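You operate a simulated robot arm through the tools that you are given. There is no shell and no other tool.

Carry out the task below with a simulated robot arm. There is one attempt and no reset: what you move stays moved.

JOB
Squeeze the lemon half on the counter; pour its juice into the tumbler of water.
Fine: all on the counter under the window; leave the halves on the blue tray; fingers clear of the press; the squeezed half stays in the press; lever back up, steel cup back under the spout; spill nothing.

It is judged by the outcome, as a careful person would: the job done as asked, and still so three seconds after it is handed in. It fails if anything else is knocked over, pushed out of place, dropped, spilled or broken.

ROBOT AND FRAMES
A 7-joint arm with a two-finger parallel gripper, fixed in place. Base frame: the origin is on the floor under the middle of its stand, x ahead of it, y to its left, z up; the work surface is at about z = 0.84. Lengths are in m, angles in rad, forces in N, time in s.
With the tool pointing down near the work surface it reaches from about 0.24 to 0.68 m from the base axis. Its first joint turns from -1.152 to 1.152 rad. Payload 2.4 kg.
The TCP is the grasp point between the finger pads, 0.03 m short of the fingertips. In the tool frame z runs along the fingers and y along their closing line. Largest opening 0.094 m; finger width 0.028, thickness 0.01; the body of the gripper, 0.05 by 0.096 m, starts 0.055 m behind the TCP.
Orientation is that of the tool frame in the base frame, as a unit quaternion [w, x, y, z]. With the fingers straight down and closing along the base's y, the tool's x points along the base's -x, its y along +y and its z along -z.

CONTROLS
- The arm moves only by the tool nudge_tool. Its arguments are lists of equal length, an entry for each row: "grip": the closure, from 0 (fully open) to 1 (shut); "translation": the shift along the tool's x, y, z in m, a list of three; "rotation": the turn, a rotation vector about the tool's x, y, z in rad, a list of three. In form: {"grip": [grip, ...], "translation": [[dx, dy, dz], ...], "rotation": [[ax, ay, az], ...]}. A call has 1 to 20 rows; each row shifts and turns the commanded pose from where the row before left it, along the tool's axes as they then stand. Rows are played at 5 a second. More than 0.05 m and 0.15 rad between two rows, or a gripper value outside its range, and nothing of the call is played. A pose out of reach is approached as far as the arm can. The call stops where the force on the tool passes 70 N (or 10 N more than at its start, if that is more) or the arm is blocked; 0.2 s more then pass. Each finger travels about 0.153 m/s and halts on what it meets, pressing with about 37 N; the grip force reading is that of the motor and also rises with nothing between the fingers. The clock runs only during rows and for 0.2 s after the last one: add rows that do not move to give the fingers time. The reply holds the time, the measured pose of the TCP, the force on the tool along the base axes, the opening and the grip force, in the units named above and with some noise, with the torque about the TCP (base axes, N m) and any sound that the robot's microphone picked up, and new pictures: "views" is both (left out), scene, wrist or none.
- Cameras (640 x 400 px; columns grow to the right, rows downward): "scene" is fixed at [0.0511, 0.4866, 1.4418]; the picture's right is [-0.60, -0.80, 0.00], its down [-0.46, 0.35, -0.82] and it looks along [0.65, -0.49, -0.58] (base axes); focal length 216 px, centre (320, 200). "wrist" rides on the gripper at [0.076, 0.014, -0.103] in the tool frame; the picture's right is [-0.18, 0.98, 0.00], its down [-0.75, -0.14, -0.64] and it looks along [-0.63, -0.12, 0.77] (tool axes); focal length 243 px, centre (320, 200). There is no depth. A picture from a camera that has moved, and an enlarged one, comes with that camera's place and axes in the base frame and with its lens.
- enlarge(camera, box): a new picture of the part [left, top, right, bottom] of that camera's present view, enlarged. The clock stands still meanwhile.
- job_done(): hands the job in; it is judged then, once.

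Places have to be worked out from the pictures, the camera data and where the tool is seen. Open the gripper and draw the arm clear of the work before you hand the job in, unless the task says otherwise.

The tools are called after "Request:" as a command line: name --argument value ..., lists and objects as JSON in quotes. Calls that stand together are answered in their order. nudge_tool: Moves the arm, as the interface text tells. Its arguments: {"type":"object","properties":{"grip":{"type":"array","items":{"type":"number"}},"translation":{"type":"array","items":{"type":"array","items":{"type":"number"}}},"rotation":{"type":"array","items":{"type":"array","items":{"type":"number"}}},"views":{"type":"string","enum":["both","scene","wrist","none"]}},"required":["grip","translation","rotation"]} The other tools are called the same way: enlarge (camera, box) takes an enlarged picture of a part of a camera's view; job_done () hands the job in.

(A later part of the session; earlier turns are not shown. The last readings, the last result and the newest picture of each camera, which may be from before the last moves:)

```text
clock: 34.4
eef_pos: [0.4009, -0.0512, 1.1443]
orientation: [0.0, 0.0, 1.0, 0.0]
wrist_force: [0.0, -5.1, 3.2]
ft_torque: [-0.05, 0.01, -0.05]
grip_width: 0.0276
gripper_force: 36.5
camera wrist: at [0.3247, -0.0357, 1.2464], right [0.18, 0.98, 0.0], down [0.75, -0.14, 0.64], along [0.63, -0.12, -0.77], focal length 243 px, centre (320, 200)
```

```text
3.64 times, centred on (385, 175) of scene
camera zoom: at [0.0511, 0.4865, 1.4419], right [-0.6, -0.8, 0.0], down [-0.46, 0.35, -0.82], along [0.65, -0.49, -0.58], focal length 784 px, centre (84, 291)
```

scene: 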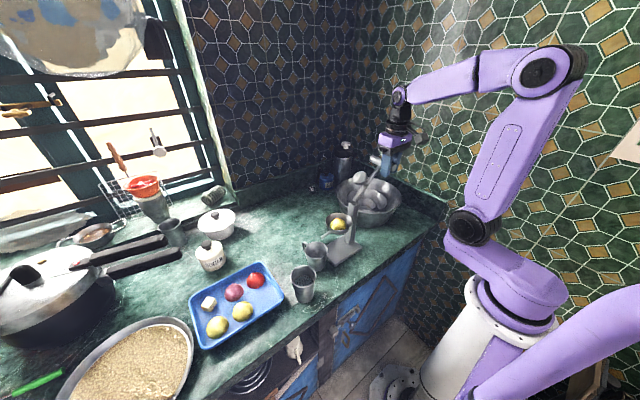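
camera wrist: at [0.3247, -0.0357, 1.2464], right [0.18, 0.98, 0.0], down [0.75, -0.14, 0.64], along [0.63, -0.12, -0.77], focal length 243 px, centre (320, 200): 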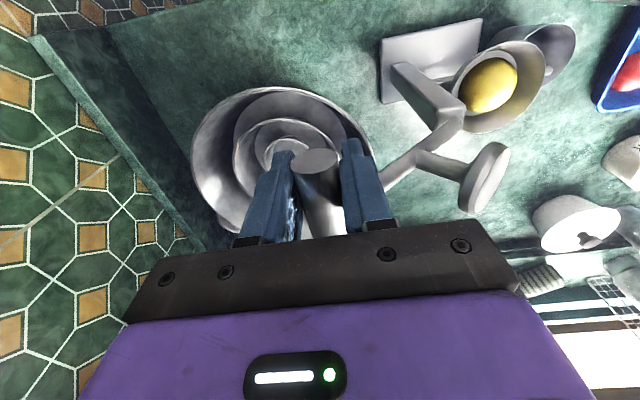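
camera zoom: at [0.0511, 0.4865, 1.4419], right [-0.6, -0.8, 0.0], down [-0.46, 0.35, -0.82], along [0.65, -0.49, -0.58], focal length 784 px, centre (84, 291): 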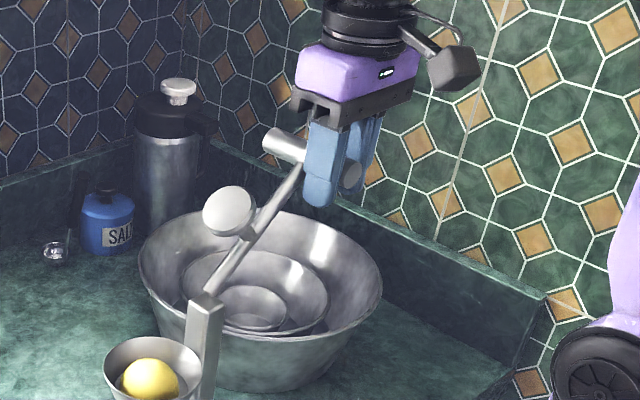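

The bar is clamped (about 0.028 m thick) with only small residual forces. I'll start swinging it along the arc about the pivot, first from roughly 136° to 112°, and then check forces.

Request:
nudge_tool --grip '[1.0, 1.0, 1.0, 1.0]' --translation '[[0, 0.0123, -0.0114], [0, 0.01345, -0.01006], [0, 0.01443, -0.0086], [0, 0.01525, -0.00705]]' --rotation '[[0, 0, 0], [0, 0, 0], [0, 0, 0], [0, 0, 0]]' --views "both"

Request:
enlarge --camera "scene" --box '[300, 110, 430, 270]'

```text
clock: 35.4
eef_pos: [0.4017, 0.0041, 1.1808]
orientation: [-0.001, 0.0, 1.0, 0.001]
wrist_force: [-2.5, -1.2, 0.1]
ft_torque: [-0.28, -0.03, 0.02]
grip_width: 0.0273
gripper_force: 36.8
camera wrist: at [0.3256, 0.0201, 1.283], right [0.18, 0.98, 0.0], down [0.76, -0.14, 0.64], along [0.63, -0.12, -0.77], focal length 243 px, centre (320, 200)
```

scene: 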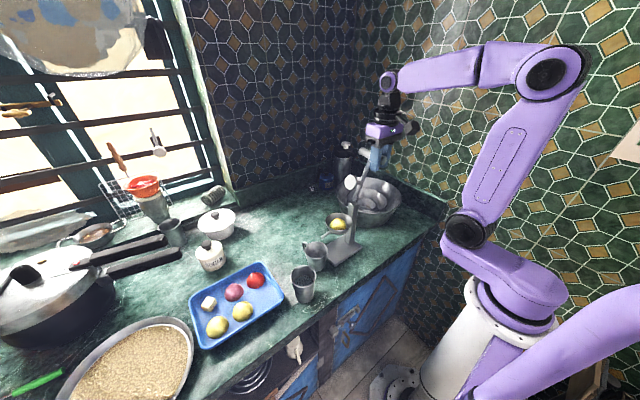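
wrist: 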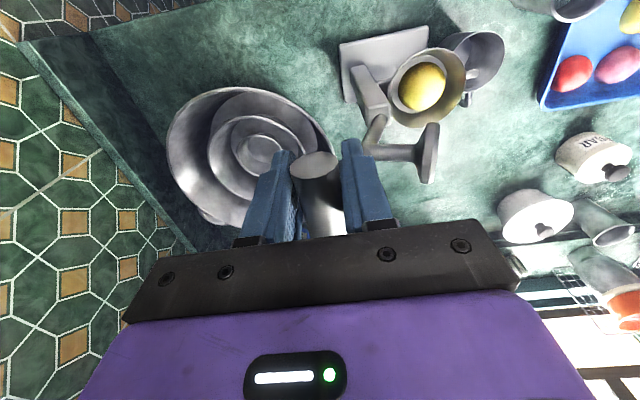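

```text
2.50 times, centred on (365, 190) of scene
camera zoom: at [0.051, 0.4866, 1.4418], right [-0.6, -0.8, 0.0], down [-0.46, 0.35, -0.82], along [0.65, -0.49, -0.58], focal length 539 px, centre (208, 225)
```

zoom: 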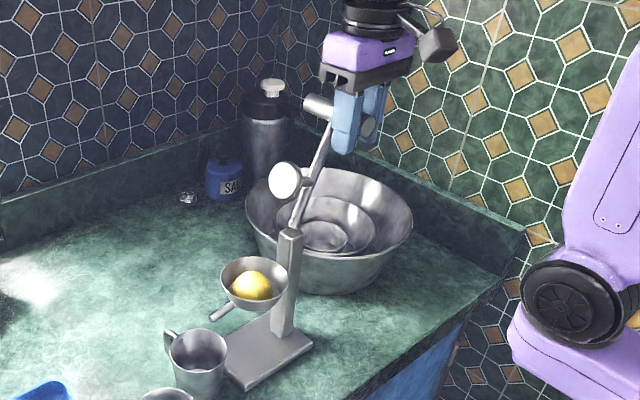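

The lever follows with forces under 3 N. I'll continue over the top to about 82°.

Request:
nudge_tool --grip '[1.0, 1.0, 1.0, 1.0, 1.0]' --translation '[[0, 0.01591, -0.00541], [0, 0.01639, -0.00372], [0, 0.01668, -0.00199], [0, 0.0168, -0.00024], [0, 0.01672, 0.00152]]' --rotation '[[0, 0, 0], [0, 0, 0], [0, 0, 0], [0, 0, 0], [0, 0, 0]]' --views "scene"

Request:
enlarge --camera "scene" --box '[300, 110, 430, 270]'

```text
clock: 36.6
eef_pos: [0.4007, 0.088, 1.1907]
orientation: [0.0, 0.0, 1.0, 0.0]
wrist_force: [-0.2, -1.9, -1.0]
ft_torque: [-0.23, 0.03, 0.05]
grip_width: 0.0275
gripper_force: 37.4
```

scene: 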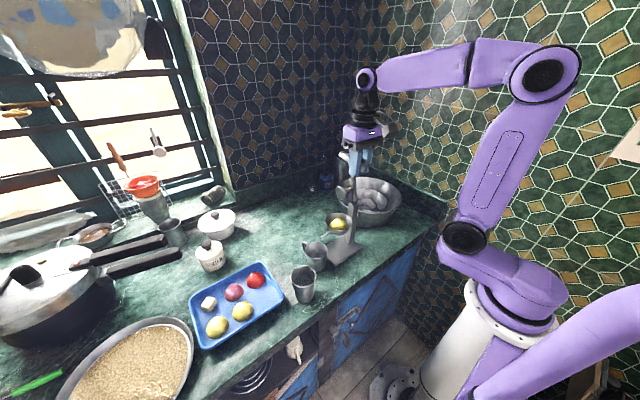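

```text
2.50 times, centred on (365, 190) of scene
camera zoom: at [0.0511, 0.4866, 1.4418], right [-0.6, -0.8, 0.0], down [-0.46, 0.35, -0.82], along [0.65, -0.49, -0.58], focal length 539 px, centre (208, 225)
```

zoom: 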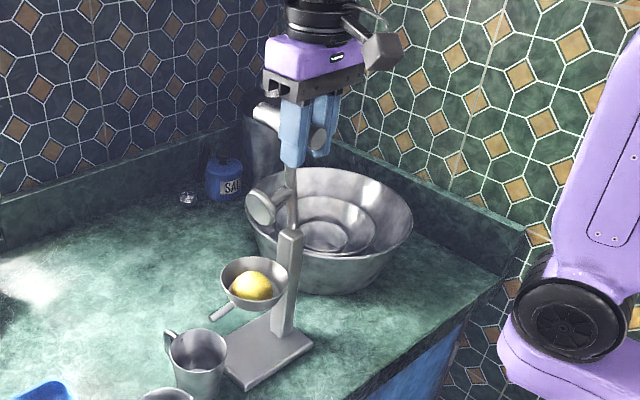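

The lever is near vertical and forces are still tiny. I'll continue down the far side to about 46°.

Request:
nudge_tool --grip '[1.0, 1.0, 1.0, 1.0, 1.0, 1.0]' --translation '[[0, 0.01648, 0.00327], [0, 0.01605, 0.00496], [0, 0.01544, 0.00661], [0, 0.01467, 0.0082], [0, 0.01372, 0.00968], [0, 0.01265, 0.01107]]' --rotation '[[0, 0, 0], [0, 0, 0], [0, 0, 0], [0, 0, 0], [0, 0, 0], [0, 0, 0]]' --views "both"

Request:
enlarge --camera "scene" --box '[290, 130, 410, 280]'

```text
clock: 38.0
eef_pos: [0.4022, 0.1758, 1.1459]
orientation: [-0.001, 0.001, 1.0, 0.0]
wrist_force: [-2.0, -4.0, -0.3]
ft_torque: [-0.02, 0.01, -0.13]
grip_width: 0.0269
gripper_force: 36.8
camera wrist: at [0.3252, 0.1913, 1.249], right [0.19, 0.98, 0.0], down [0.75, -0.14, 0.64], along [0.63, -0.12, -0.77], focal length 243 px, centre (320, 200)
```

scene: 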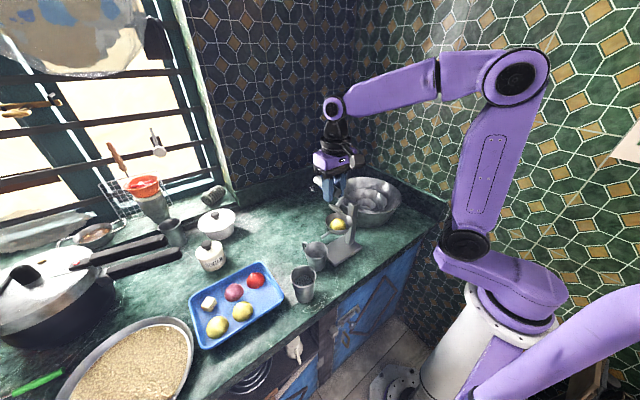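
wrist: 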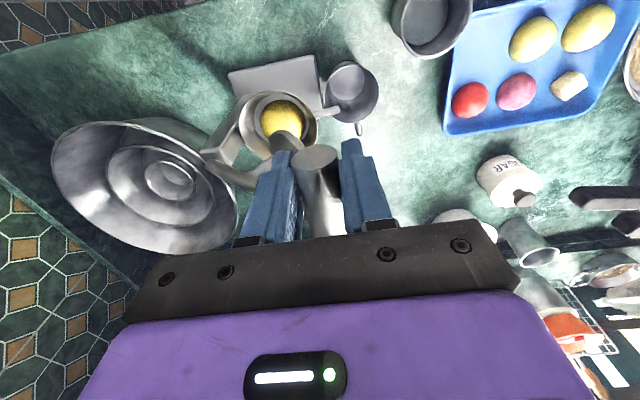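

```text
2.67 times, centred on (350, 205) of scene
camera zoom: at [0.0511, 0.4865, 1.4418], right [-0.6, -0.8, 0.0], down [-0.46, 0.35, -0.82], along [0.65, -0.49, -0.58], focal length 575 px, centre (240, 187)
```

zoom: 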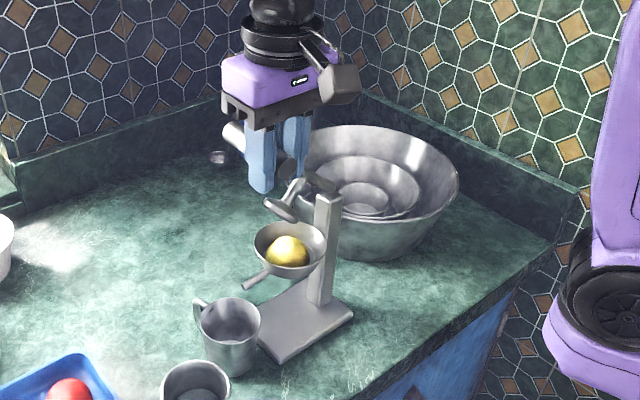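

The plunger is swinging down toward the lemon and forces are still small. I'll continue in smaller portions to about 28°, watching for contact.

Request:
nudge_tool --grip '[1.0, 1.0, 1.0]' --translation '[[0, 0.01141, 0.01233], [0, 0.01006, 0.01345], [0, 0.0086, 0.01443]]' --rotation '[[0, 0, 0], [0, 0, 0], [0, 0, 0]]' --views "both"

Request:
enlarge --camera "scene" --box '[290, 150, 390, 280]'

Request:
enlarge --camera "wrist" --box '[180, 30, 420, 230]'

```text
clock: 38.8
eef_pos: [0.4029, 0.2037, 1.1062]
orientation: [0.0, 0.001, 1.0, 0.001]
wrist_force: [-1.0, -5.3, 0.1]
ft_torque: [-0.32, -0.21, -0.45]
grip_width: 0.0235
gripper_force: 37.1
camera wrist: at [0.3258, 0.2203, 1.2094], right [0.19, 0.98, 0.0], down [0.75, -0.14, 0.64], along [0.63, -0.12, -0.77], focal length 243 px, centre (320, 200)
```

scene: 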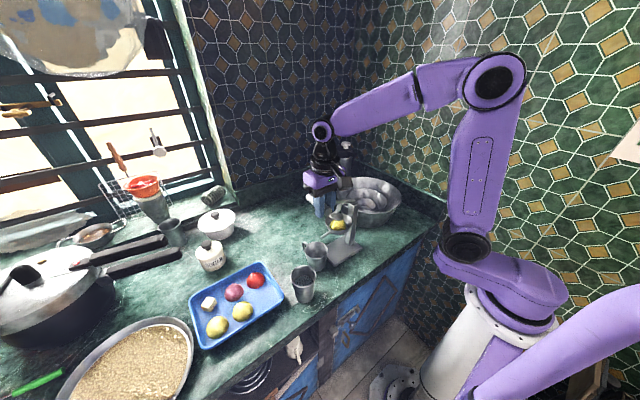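
wrist: 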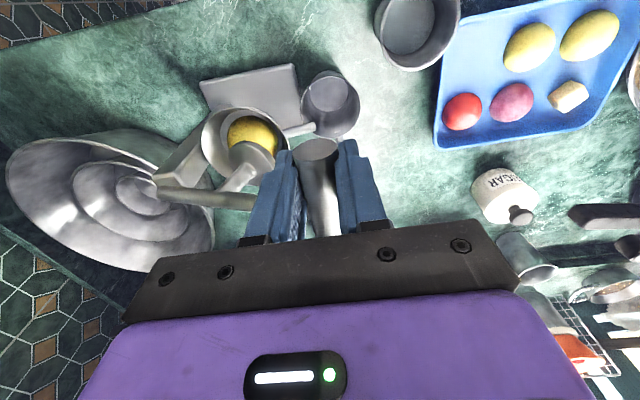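

```text
3.08 times, centred on (340, 215) of scene
camera zoom: at [0.0511, 0.4865, 1.4419], right [-0.6, -0.8, 0.0], down [-0.46, 0.35, -0.82], along [0.65, -0.49, -0.58], focal length 663 px, centre (258, 154)
```

zoom: 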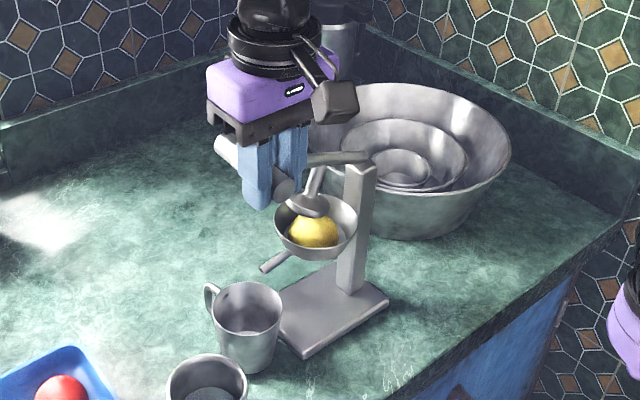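

```text
2.00 times, centred on (300, 130) of wrist
camera zoom: at [0.3258, 0.2203, 1.2094], right [0.19, 0.98, 0.0], down [0.75, -0.14, 0.64], along [0.63, -0.12, -0.77], focal length 485 px, centre (360, 340)
```

zoom: 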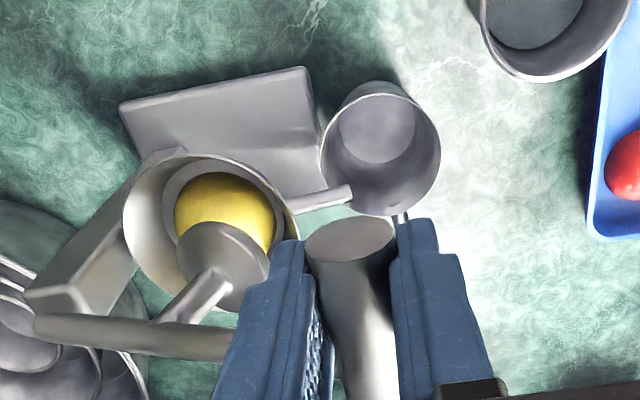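

The plunger disc is right at the lemon's top, and the bar now reads about (0.207, 1.099), so the lever is near 25°. I'll continue down in small steps and watch the vertical force for the squeeze.

Request:
nudge_tool --grip '[1.0, 1.0]' --translation '[[0, 0.0018, 0.0064], [0, 0.0018, 0.0065]]' --rotation '[[0, 0, 0], [0, 0, 0]]' --views "both"

Request:
enlarge --camera "scene" --box '[290, 150, 390, 280]'

Request:
enlarge --camera "wrist" --box '[180, 30, 420, 230]'

```text
clock: 39.4
eef_pos: [0.4018, 0.2078, 1.0947]
orientation: [-0.001, 0.0, 1.0, 0.001]
wrist_force: [-0.9, -5.1, 0.2]
ft_torque: [-0.33, -0.28, -0.47]
grip_width: 0.0233
gripper_force: 37.2
camera wrist: at [0.3257, 0.2244, 1.1966], right [0.18, 0.98, 0.0], down [0.75, -0.14, 0.64], along [0.63, -0.12, -0.77], focal length 243 px, centre (320, 200)
```

scene: 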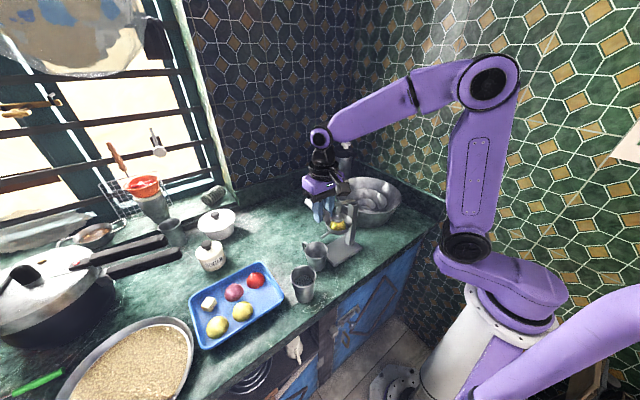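
wrist: 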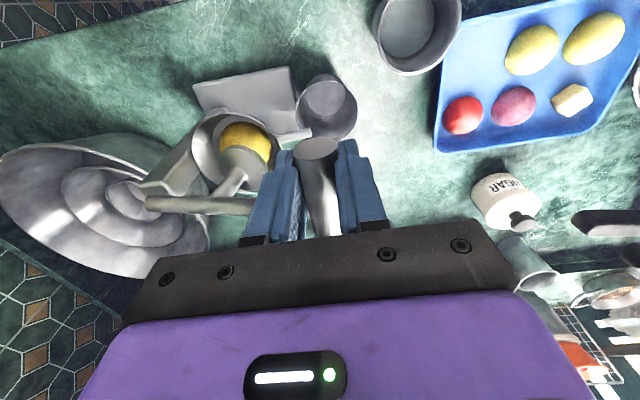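

```text
3.08 times, centred on (340, 215) of scene
camera zoom: at [0.0511, 0.4865, 1.4419], right [-0.6, -0.8, 0.0], down [-0.46, 0.35, -0.82], along [0.65, -0.49, -0.58], focal length 663 px, centre (258, 154)
```

zoom: 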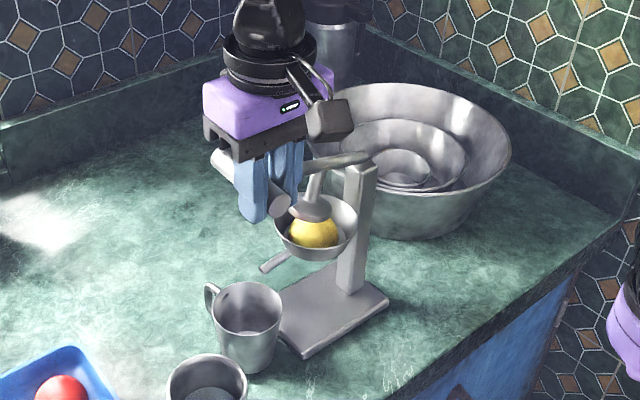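

```text
2.00 times, centred on (300, 130) of wrist
camera zoom: at [0.3257, 0.2244, 1.1966], right [0.18, 0.98, 0.0], down [0.75, -0.14, 0.64], along [0.63, -0.12, -0.77], focal length 485 px, centre (360, 340)
```

zoom: 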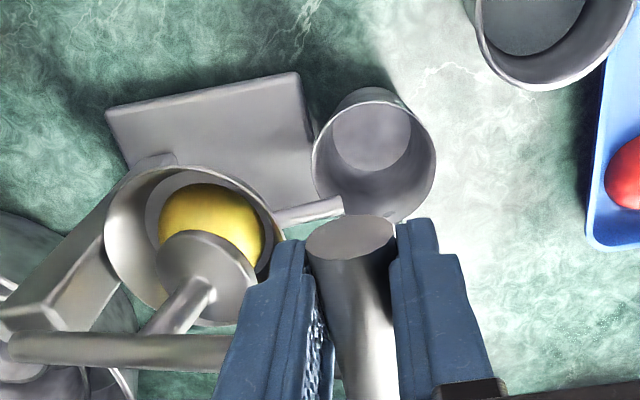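

Still no resistance; the lever is near 20°. I'll lower a further 2 cm in small steps.

Request:
nudge_tool --grip '[1.0, 1.0, 1.0]' --translation '[[0, 0.002, 0.0066], [0, 0.0018, 0.0066], [0, 0.0016, 0.0066]]' --rotation '[[0, 0, 0], [0, 0, 0], [0, 0, 0]]' --views "both"

Request:
enlarge --camera "scene" --box '[290, 150, 390, 280]'

Request:
enlarge --camera "wrist" --box '[180, 30, 420, 230]'

```text
clock: 40.2
eef_pos: [0.4019, 0.2138, 1.074]
orientation: [0.0, -0.001, 1.0, 0.001]
wrist_force: [1.9, -6.3, 0.7]
ft_torque: [-0.32, 0.09, 0.2]
grip_width: 0.0233
gripper_force: 37.4
camera wrist: at [0.3249, 0.2302, 1.1764], right [0.18, 0.98, 0.0], down [0.75, -0.14, 0.64], along [0.63, -0.12, -0.77], focal length 243 px, centre (320, 200)
```

scene: 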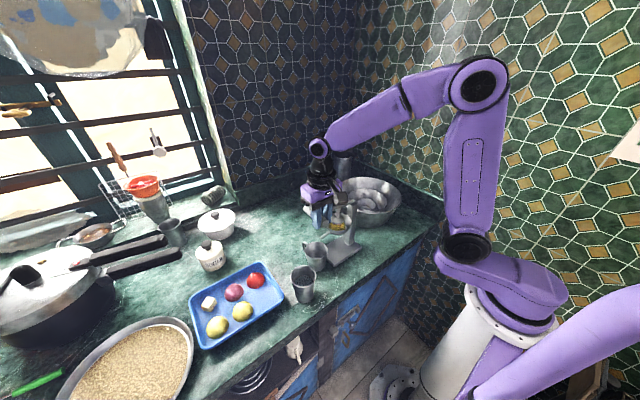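
wrist: 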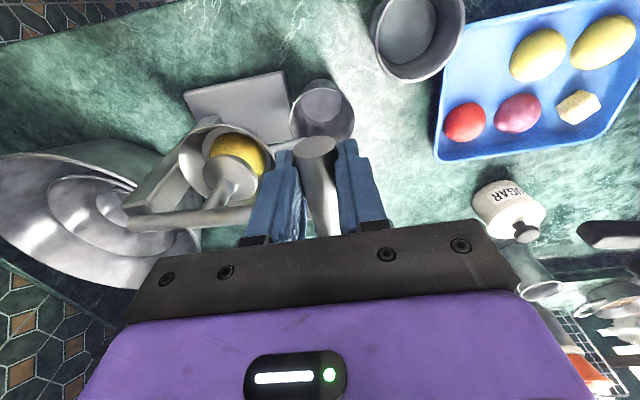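

```text
3.08 times, centred on (340, 215) of scene
camera zoom: at [0.0512, 0.4864, 1.4419], right [-0.6, -0.8, 0.0], down [-0.46, 0.35, -0.82], along [0.65, -0.49, -0.58], focal length 663 px, centre (258, 154)
```

zoom: 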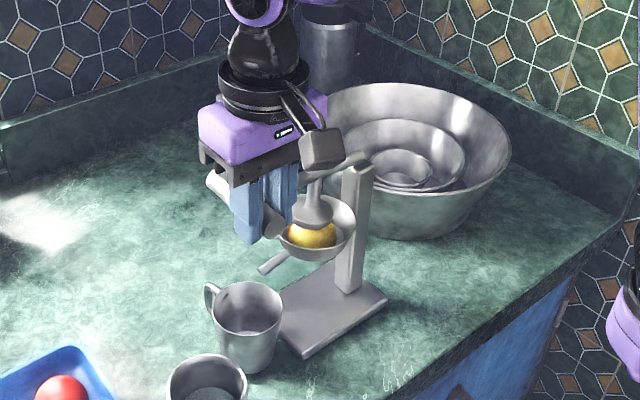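

```text
2.00 times, centred on (300, 130) of wrist
camera zoom: at [0.3249, 0.2302, 1.1764], right [0.18, 0.98, 0.0], down [0.75, -0.14, 0.64], along [0.63, -0.12, -0.77], focal length 485 px, centre (360, 340)
```

zoom: 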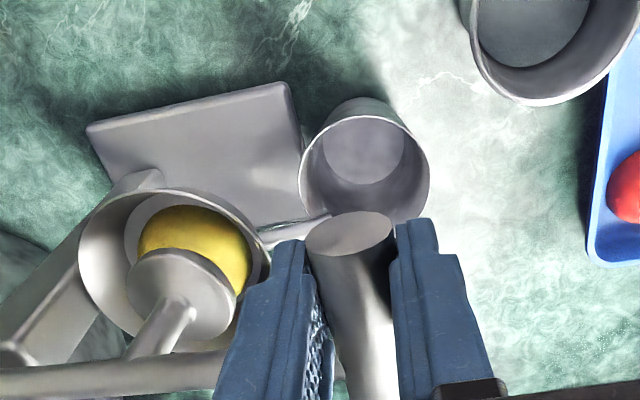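

The plunger is almost on the lemon and there is still no resistance. Two more small steps.

Request:
nudge_tool --grip '[1.0, 1.0, 1.0]' --translation '[[0, 0.001, 0.0066], [0, 0.0008, 0.0066], [0, 0, 0]]' --rotation '[[0, 0, 0], [0, 0, 0], [0, 0, 0]]' --views "both"

Request:
enlarge --camera "scene" --box '[290, 150, 390, 280]'

Request:
enlarge --camera "wrist" --box '[180, 30, 420, 230]'

```text
clock: 41.0
eef_pos: [0.4023, 0.2186, 1.0627]
orientation: [0.001, -0.001, 1.0, 0.002]
wrist_force: [0.0, 0.5, 25.0]
ft_torque: [0.02, -0.21, -0.01]
grip_width: 0.0234
gripper_force: 37.5
camera wrist: at [0.3247, 0.233, 1.1641], right [0.18, 0.98, 0.0], down [0.75, -0.14, 0.64], along [0.63, -0.11, -0.76], focal length 243 px, centre (320, 200)
```

scene: 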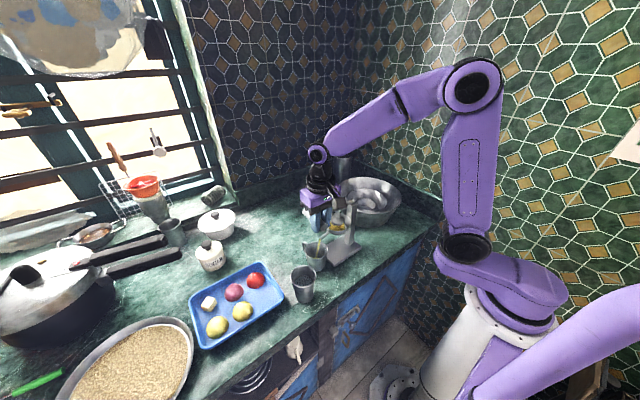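
wrist: 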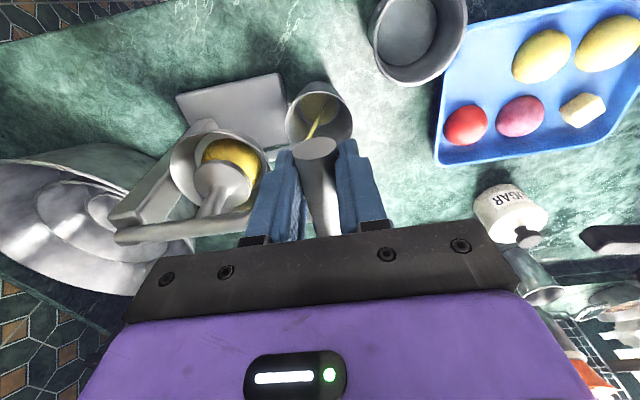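

```text
3.08 times, centred on (340, 215) of scene
camera zoom: at [0.0507, 0.4865, 1.4419], right [-0.6, -0.8, 0.0], down [-0.46, 0.35, -0.82], along [0.65, -0.49, -0.58], focal length 663 px, centre (258, 154)
```

zoom: 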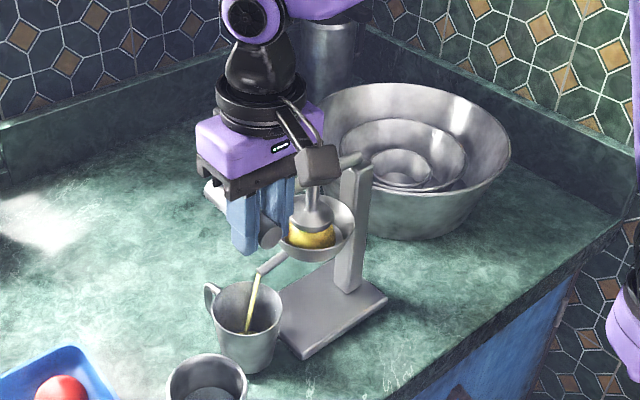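

```text
2.00 times, centred on (300, 130) of wrist
camera zoom: at [0.3247, 0.233, 1.1641], right [0.18, 0.98, 0.0], down [0.75, -0.14, 0.64], along [0.63, -0.11, -0.76], focal length 485 px, centre (360, 340)
```

zoom: 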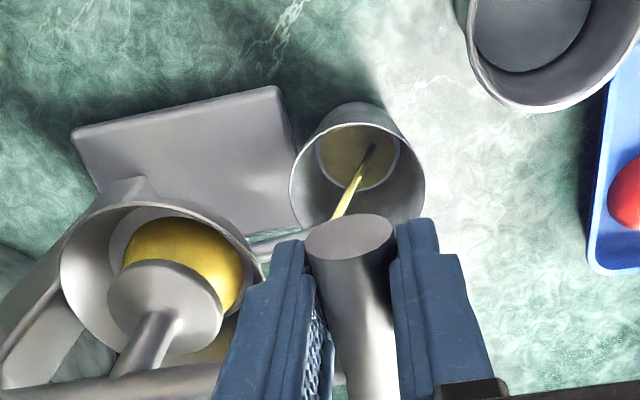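

Juice is flowing from the spout into the middle of the cup, with 25 N on the lever. I'll keep pressing gently in small steps with pauses.

Request:
nudge_tool --grip '[1.0, 1.0, 1.0, 1.0, 1.0]' --translation '[[0, 0.0003, 0.003], [0, 0, 0], [0, 0.0002, 0.003], [0, 0, 0], [0, 0, 0]]' --rotation '[[0, 0, 0], [0, 0, 0], [0, 0, 0], [0, 0, 0], [0, 0, 0]]' --views "both"

Request:
enlarge --camera "wrist" --box '[180, 30, 420, 230]'

Request:
enlarge --camera "scene" --box '[290, 150, 390, 280]'

```text
clock: 42.2
eef_pos: [0.4028, 0.219, 1.057]
orientation: [0.003, -0.001, 1.0, 0.003]
wrist_force: [-11.6, 6.3, 49.2]
ft_torque: [0.15, -0.26, -0.04]
grip_width: 0.0236
gripper_force: 37.3
camera wrist: at [0.3247, 0.2336, 1.1596], right [0.18, 0.98, 0.01], down [0.75, -0.14, 0.65], along [0.64, -0.11, -0.76], focal length 243 px, centre (320, 200)
```

scene: 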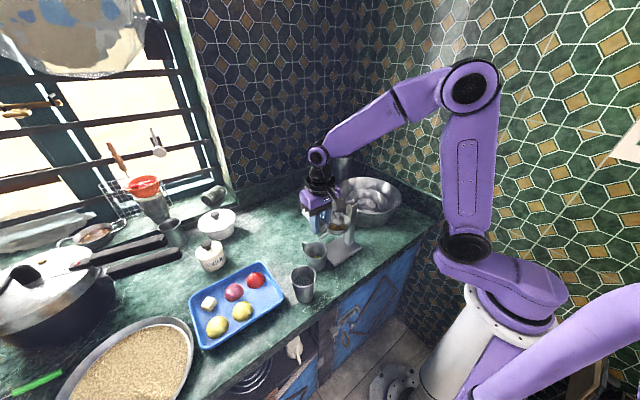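
wrist: 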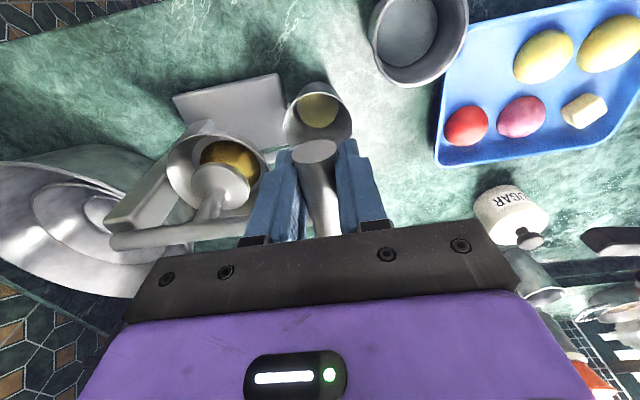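

```text
2.00 times, centred on (300, 130) of wrist
camera zoom: at [0.3247, 0.2336, 1.1596], right [0.18, 0.98, 0.01], down [0.75, -0.14, 0.65], along [0.64, -0.11, -0.76], focal length 485 px, centre (360, 340)
```

zoom: 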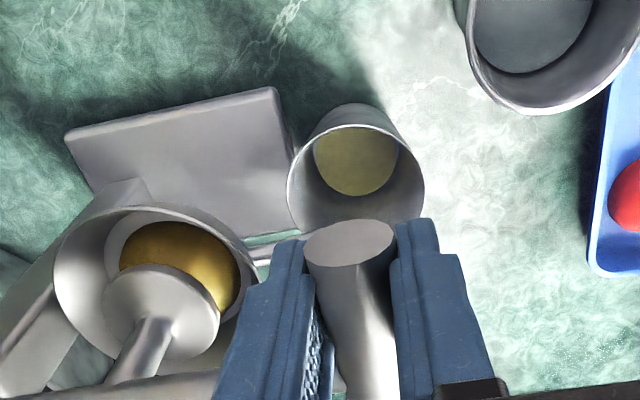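

```text
3.08 times, centred on (340, 215) of scene
camera zoom: at [0.05, 0.4865, 1.4419], right [-0.6, -0.8, 0.0], down [-0.46, 0.35, -0.82], along [0.65, -0.49, -0.58], focal length 663 px, centre (258, 154)
```

zoom: 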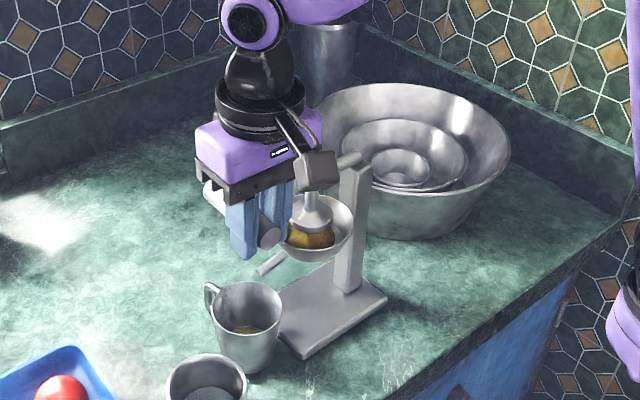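

The lemon has darkened, juice lies in the cup and the stream has paused at 49 N. I'll press a little further to make sure it is fully squeezed.

Request:
nudge_tool --grip '[1.0, 1.0, 1.0]' --translation '[[0, 0, 0.002], [0, 0, 0.001], [0, 0, 0]]' --rotation '[[0, 0, 0], [0, 0, 0], [0, 0, 0]]' --views "both"

Request:
enlarge --camera "wrist" --box '[180, 30, 420, 230]'

Request:
enlarge --camera "scene" --box '[290, 150, 390, 280]'

```text
clock: 43.1
eef_pos: [0.4026, 0.2203, 1.0577]
orientation: [0.006, 0.0, 1.0, 0.006]
wrist_force: [-10.8, 0.1, 22.2]
ft_torque: [-0.01, 0.01, -0.53]
grip_width: 0.0239
gripper_force: 36.9
stopped in row 3: the force on the tool passed its limit at 70 N (the readings are from after the stop); the commanded pose is now the measured one
camera wrist: at [0.3247, 0.2349, 1.1592], right [0.18, 0.98, 0.01], down [0.75, -0.15, 0.65], along [0.64, -0.11, -0.76], focal length 243 px, centre (320, 200)
```

scene: 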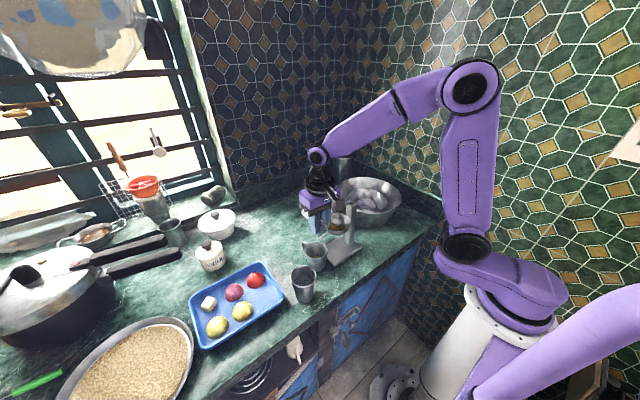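
wrist: 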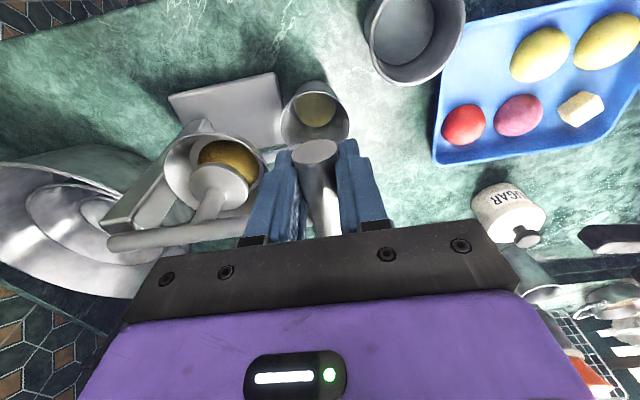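

```text
2.00 times, centred on (300, 130) of wrist
camera zoom: at [0.3247, 0.2349, 1.1592], right [0.18, 0.98, 0.01], down [0.75, -0.15, 0.65], along [0.64, -0.11, -0.76], focal length 485 px, centre (360, 340)
```

zoom: 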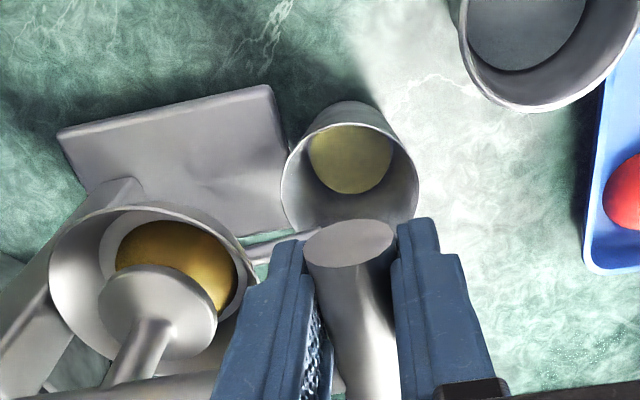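

```text
3.08 times, centred on (340, 215) of scene
camera zoom: at [0.0505, 0.4864, 1.4419], right [-0.6, -0.8, 0.0], down [-0.46, 0.35, -0.82], along [0.65, -0.49, -0.58], focal length 663 px, centre (258, 154)
```

zoom: 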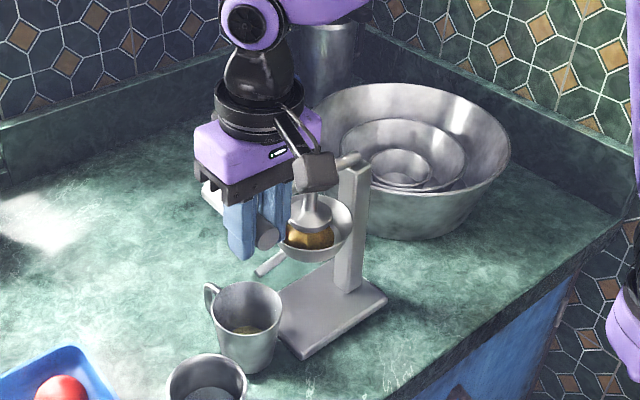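

The force hit the 70 N limit at the end of travel; the lemon is squeezed and the stream has stopped. I'll wait a moment for the last drips, then raise the lever back along its arc, beginning with about 24°.

Request:
nudge_tool --grip '[1.0, 1.0, 1.0, 1.0, 1.0, 1.0, 1.0]' --translation '[[0, 0, 0], [0, 0, 0], [0, 0, 0], [0, -0.00274, -0.01636], [0, -0.00443, -0.01599], [0, -0.00608, -0.01544], [0, -0.00766, -0.01472]]' --rotation '[[0, 0, 0], [0, 0, 0], [0, 0, 0], [0, 0, 0], [0, 0, 0], [0, 0, 0], [0, 0, 0]]' --views "both"

Request:
enlarge --camera "wrist" --box '[180, 30, 420, 230]'

Request:
enlarge --camera "scene" --box '[290, 150, 390, 280]'

```text
clock: 44.7
eef_pos: [0.4015, 0.2004, 1.1187]
orientation: [0.005, -0.003, 1.0, 0.005]
wrist_force: [-2.4, 3.3, -0.7]
ft_torque: [0.25, 0.14, -0.15]
grip_width: 0.0231
gripper_force: 36.8
camera wrist: at [0.3241, 0.2138, 1.2205], right [0.18, 0.98, 0.01], down [0.75, -0.15, 0.65], along [0.64, -0.11, -0.76], focal length 243 px, centre (320, 200)
```

scene: 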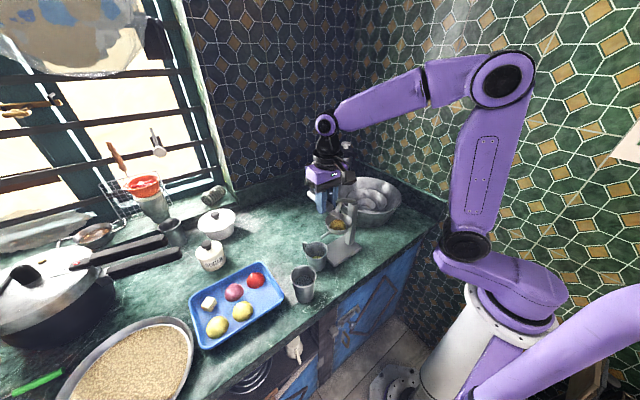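
wrist: 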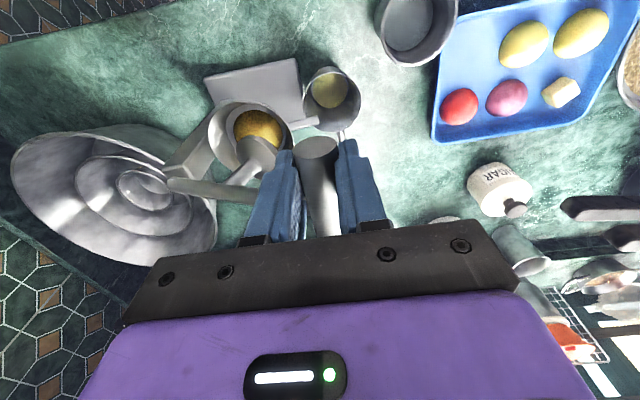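

```text
2.00 times, centred on (300, 130) of wrist
camera zoom: at [0.3241, 0.2138, 1.2205], right [0.18, 0.98, 0.01], down [0.75, -0.15, 0.65], along [0.64, -0.11, -0.76], focal length 485 px, centre (360, 340)
```

zoom: 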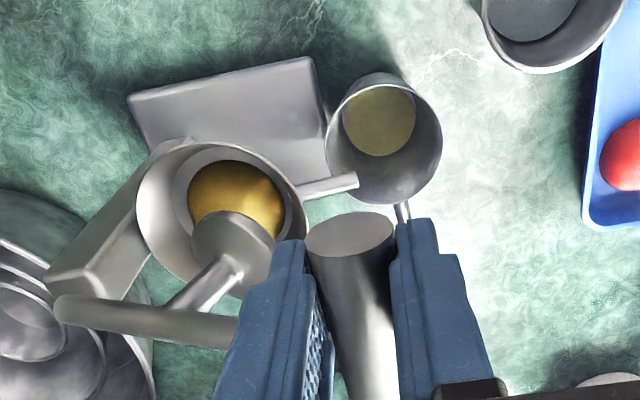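

```text
3.08 times, centred on (340, 215) of scene
camera zoom: at [0.051, 0.4868, 1.4417], right [-0.6, -0.8, 0.0], down [-0.46, 0.35, -0.82], along [0.65, -0.49, -0.58], focal length 663 px, centre (258, 154)
```

zoom: 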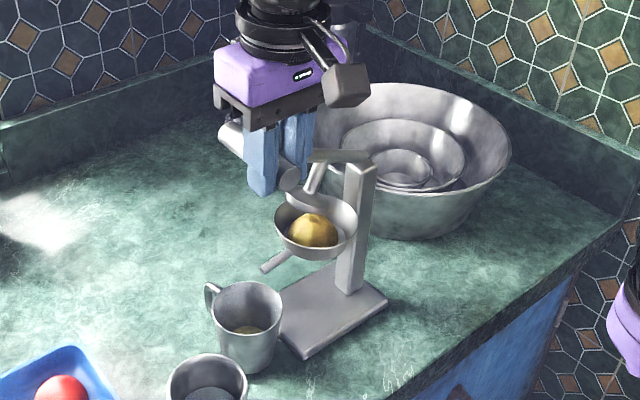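

The lemon stays in the bowl, the juice is in the cup and the lever rises smoothly. I'll continue the arc up to about 66°.

Request:
nudge_tool --grip '[1.0, 1.0, 1.0, 1.0, 1.0, 1.0]' --translation '[[0, -0.00916, -0.01383], [0, -0.01055, -0.0128], [0, -0.01183, -0.01163], [0, -0.01298, -0.01033], [0, -0.01399, -0.00891], [0, -0.01485, -0.0074]]' --rotation '[[0, 0, 0], [0, 0, 0], [0, 0, 0], [0, 0, 0], [0, 0, 0], [0, 0, 0]]' --views "scene"

Request:
enlarge --camera "scene" --box '[300, 110, 430, 270]'

```text
clock: 46.1
eef_pos: [0.4009, 0.1238, 1.1836]
orientation: [0.005, -0.001, 1.0, 0.004]
wrist_force: [-2.0, 4.5, 0.7]
ft_torque: [0.34, -0.04, 0.09]
grip_width: 0.0235
gripper_force: 36.8
```

scene: 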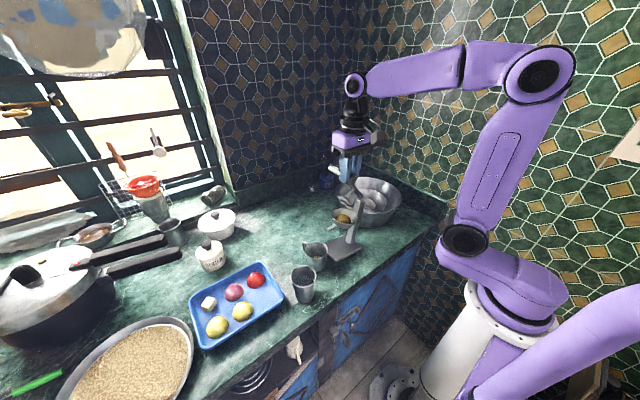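

```text
2.50 times, centred on (365, 190) of scene
camera zoom: at [0.051, 0.4868, 1.4418], right [-0.6, -0.8, 0.0], down [-0.46, 0.35, -0.82], along [0.65, -0.49, -0.58], focal length 539 px, centre (208, 225)
```

zoom: 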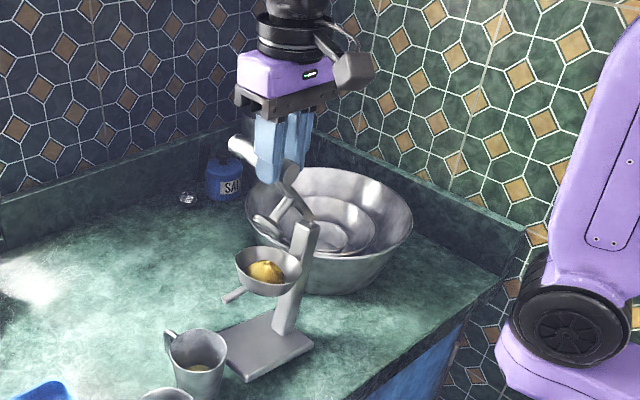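

The press looks as if it may be leaning toward -y, so I must stop and check. I'll enlarge the picture before moving anything.

Request:
enlarge --camera "scene" --box '[300, 150, 390, 280]'

Request:
enlarge --camera "wrist" --box '[120, 0, 440, 240]'

```text
3.08 times, centred on (345, 215) of scene
camera zoom: at [0.051, 0.4868, 1.4418], right [-0.6, -0.8, 0.0], down [-0.46, 0.35, -0.82], along [0.65, -0.49, -0.58], focal length 663 px, centre (243, 154)
```

zoom: 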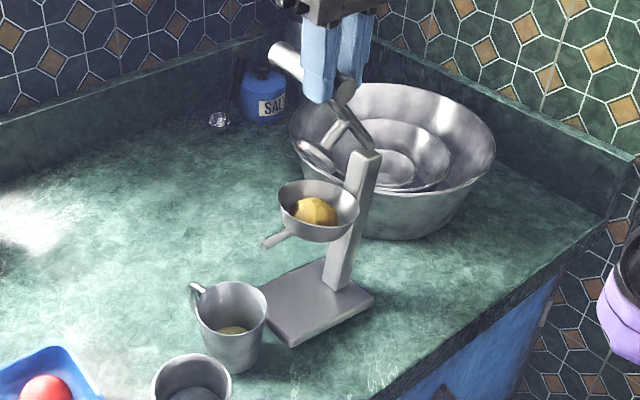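

```text
1.67 times, centred on (280, 120) of wrist
camera zoom: at [0.3236, 0.1384, 1.2846], right [0.18, 0.98, 0.01], down [0.75, -0.15, 0.65], along [0.64, -0.11, -0.76], focal length 404 px, centre (387, 333)
```

zoom: 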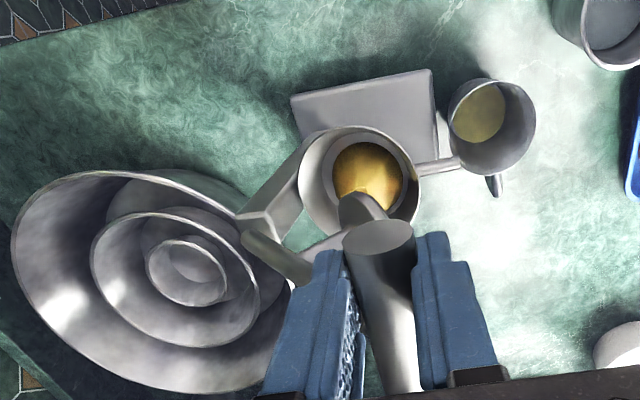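

The press's near plate edge is lifted about 1 cm: the bar rolled down in the clamped pads, so my arc pushed the lever toward -y. I'll ease the tool back toward +y slowly so the press settles flat under control.

Request:
nudge_tool --grip '[1.0, 1.0, 1.0, 1.0]' --translation '[[0, 0.003, 0], [0, 0.003, 0], [0, 0.003, 0], [0, 0, 0]]' --rotation '[[0, 0, 0], [0, 0, 0], [0, 0, 0], [0, 0, 0]]' --views "scene"

Request:
enlarge --camera "scene" --box '[300, 150, 390, 280]'

```text
clock: 47.1
eef_pos: [0.4016, 0.1328, 1.1838]
orientation: [0.005, 0.0, 1.0, 0.005]
wrist_force: [-2.9, 4.7, 5.8]
ft_torque: [0.0, 0.26, -0.04]
grip_width: 0.023
gripper_force: 36.7
```

scene: 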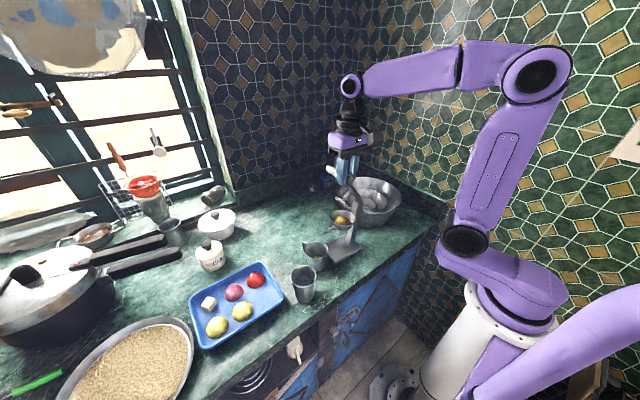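

```text
3.08 times, centred on (345, 215) of scene
camera zoom: at [0.0509, 0.4868, 1.4418], right [-0.6, -0.8, 0.0], down [-0.46, 0.35, -0.82], along [0.65, -0.49, -0.58], focal length 663 px, centre (243, 154)
```

zoom: 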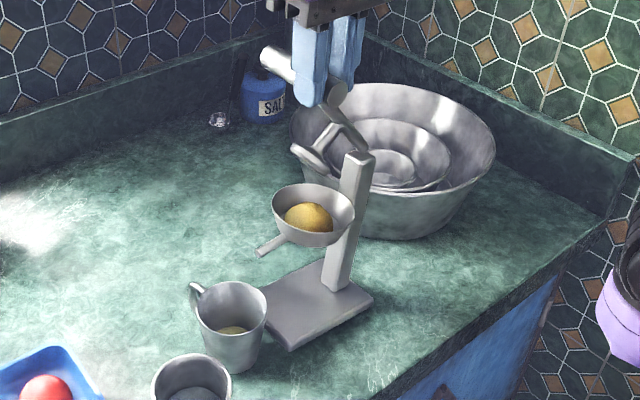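

The press is settling, and the force shows I'm pressing along the lever toward the pivot. I'll continue outward (+y, slightly up) in small steps.

Request:
nudge_tool --grip '[1.0, 1.0, 1.0, 1.0]' --translation '[[0, 0.003, -0.0015], [0, 0.003, -0.0015], [0, 0.003, -0.0015], [0, 0, 0]]' --rotation '[[0, 0, 0], [0, 0, 0], [0, 0, 0], [0, 0, 0]]' --views "scene"

Request:
enlarge --camera "scene" --box '[300, 150, 390, 280]'

```text
clock: 48.1
eef_pos: [0.4011, 0.1423, 1.1871]
orientation: [0.005, -0.001, 1.0, 0.005]
wrist_force: [-3.2, 4.3, 3.5]
ft_torque: [0.27, 0.06, 0.09]
grip_width: 0.0231
gripper_force: 37.0
```

scene: 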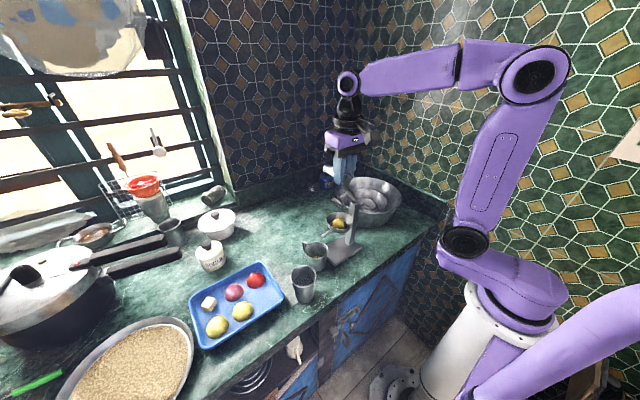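

```text
3.08 times, centred on (345, 215) of scene
camera zoom: at [0.0509, 0.4868, 1.4417], right [-0.6, -0.8, 0.0], down [-0.46, 0.35, -0.82], along [0.65, -0.49, -0.58], focal length 663 px, centre (243, 154)
```

zoom: 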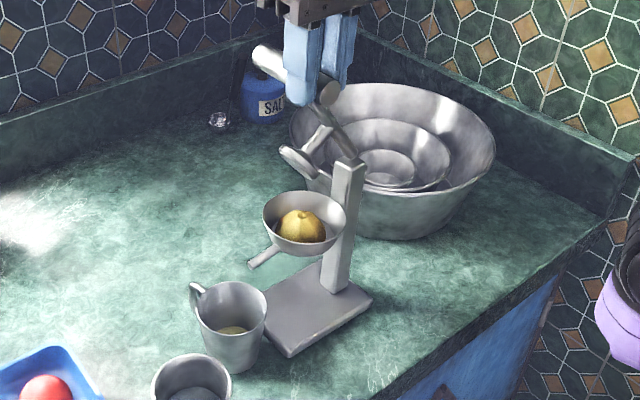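

The press is nearly flat again. Two more small steps in the same direction.

Request:
nudge_tool --grip '[1.0, 1.0, 1.0, 1.0]' --translation '[[0, 0.0025, -0.0015], [0, 0.0025, -0.0015], [0, 0.002, -0.001], [0, 0, 0]]' --rotation '[[0, 0, 0], [0, 0, 0], [0, 0, 0], [0, 0, 0]]' --views "scene"

Request:
enlarge --camera "scene" --box '[300, 150, 390, 280]'

Request:
enlarge --camera "wrist" --box '[120, 0, 440, 240]'

```text
clock: 49.1
eef_pos: [0.4026, 0.1482, 1.1912]
orientation: [0.006, 0.0, 1.0, 0.005]
wrist_force: [-1.3, -3.4, -4.9]
ft_torque: [-0.25, 0.04, -0.26]
grip_width: 0.023
gripper_force: 36.8
```

scene: 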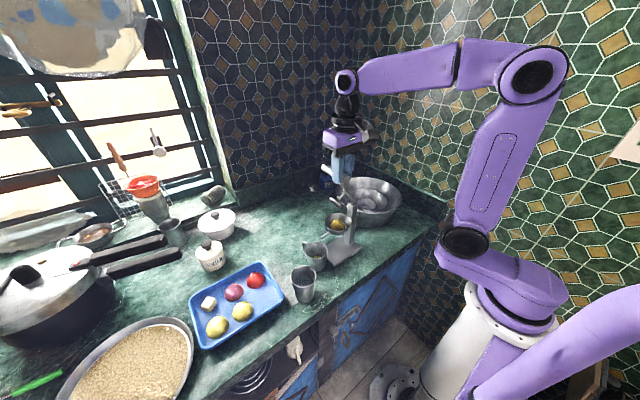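

```text
3.08 times, centred on (345, 215) of scene
camera zoom: at [0.0511, 0.4865, 1.4418], right [-0.6, -0.8, 0.0], down [-0.46, 0.35, -0.82], along [0.65, -0.49, -0.58], focal length 663 px, centre (243, 154)
```

zoom: 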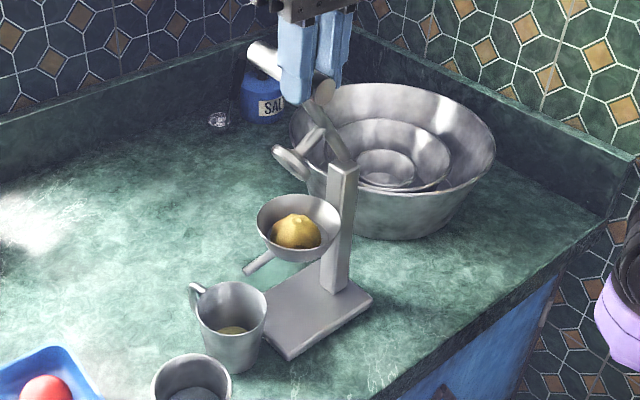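

```text
1.67 times, centred on (280, 120) of wrist
camera zoom: at [0.3243, 0.1634, 1.2928], right [0.18, 0.98, 0.01], down [0.75, -0.15, 0.65], along [0.64, -0.11, -0.76], focal length 404 px, centre (387, 333)
```

zoom: 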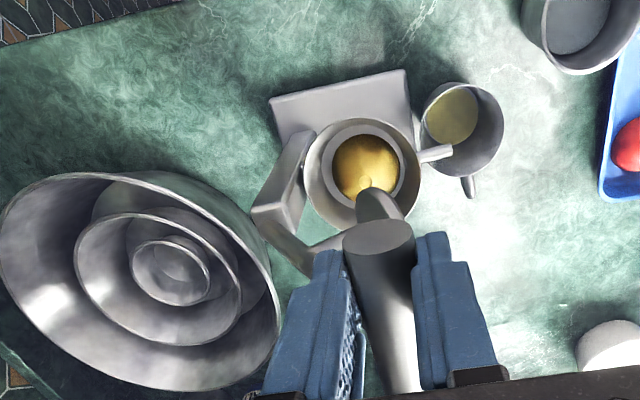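

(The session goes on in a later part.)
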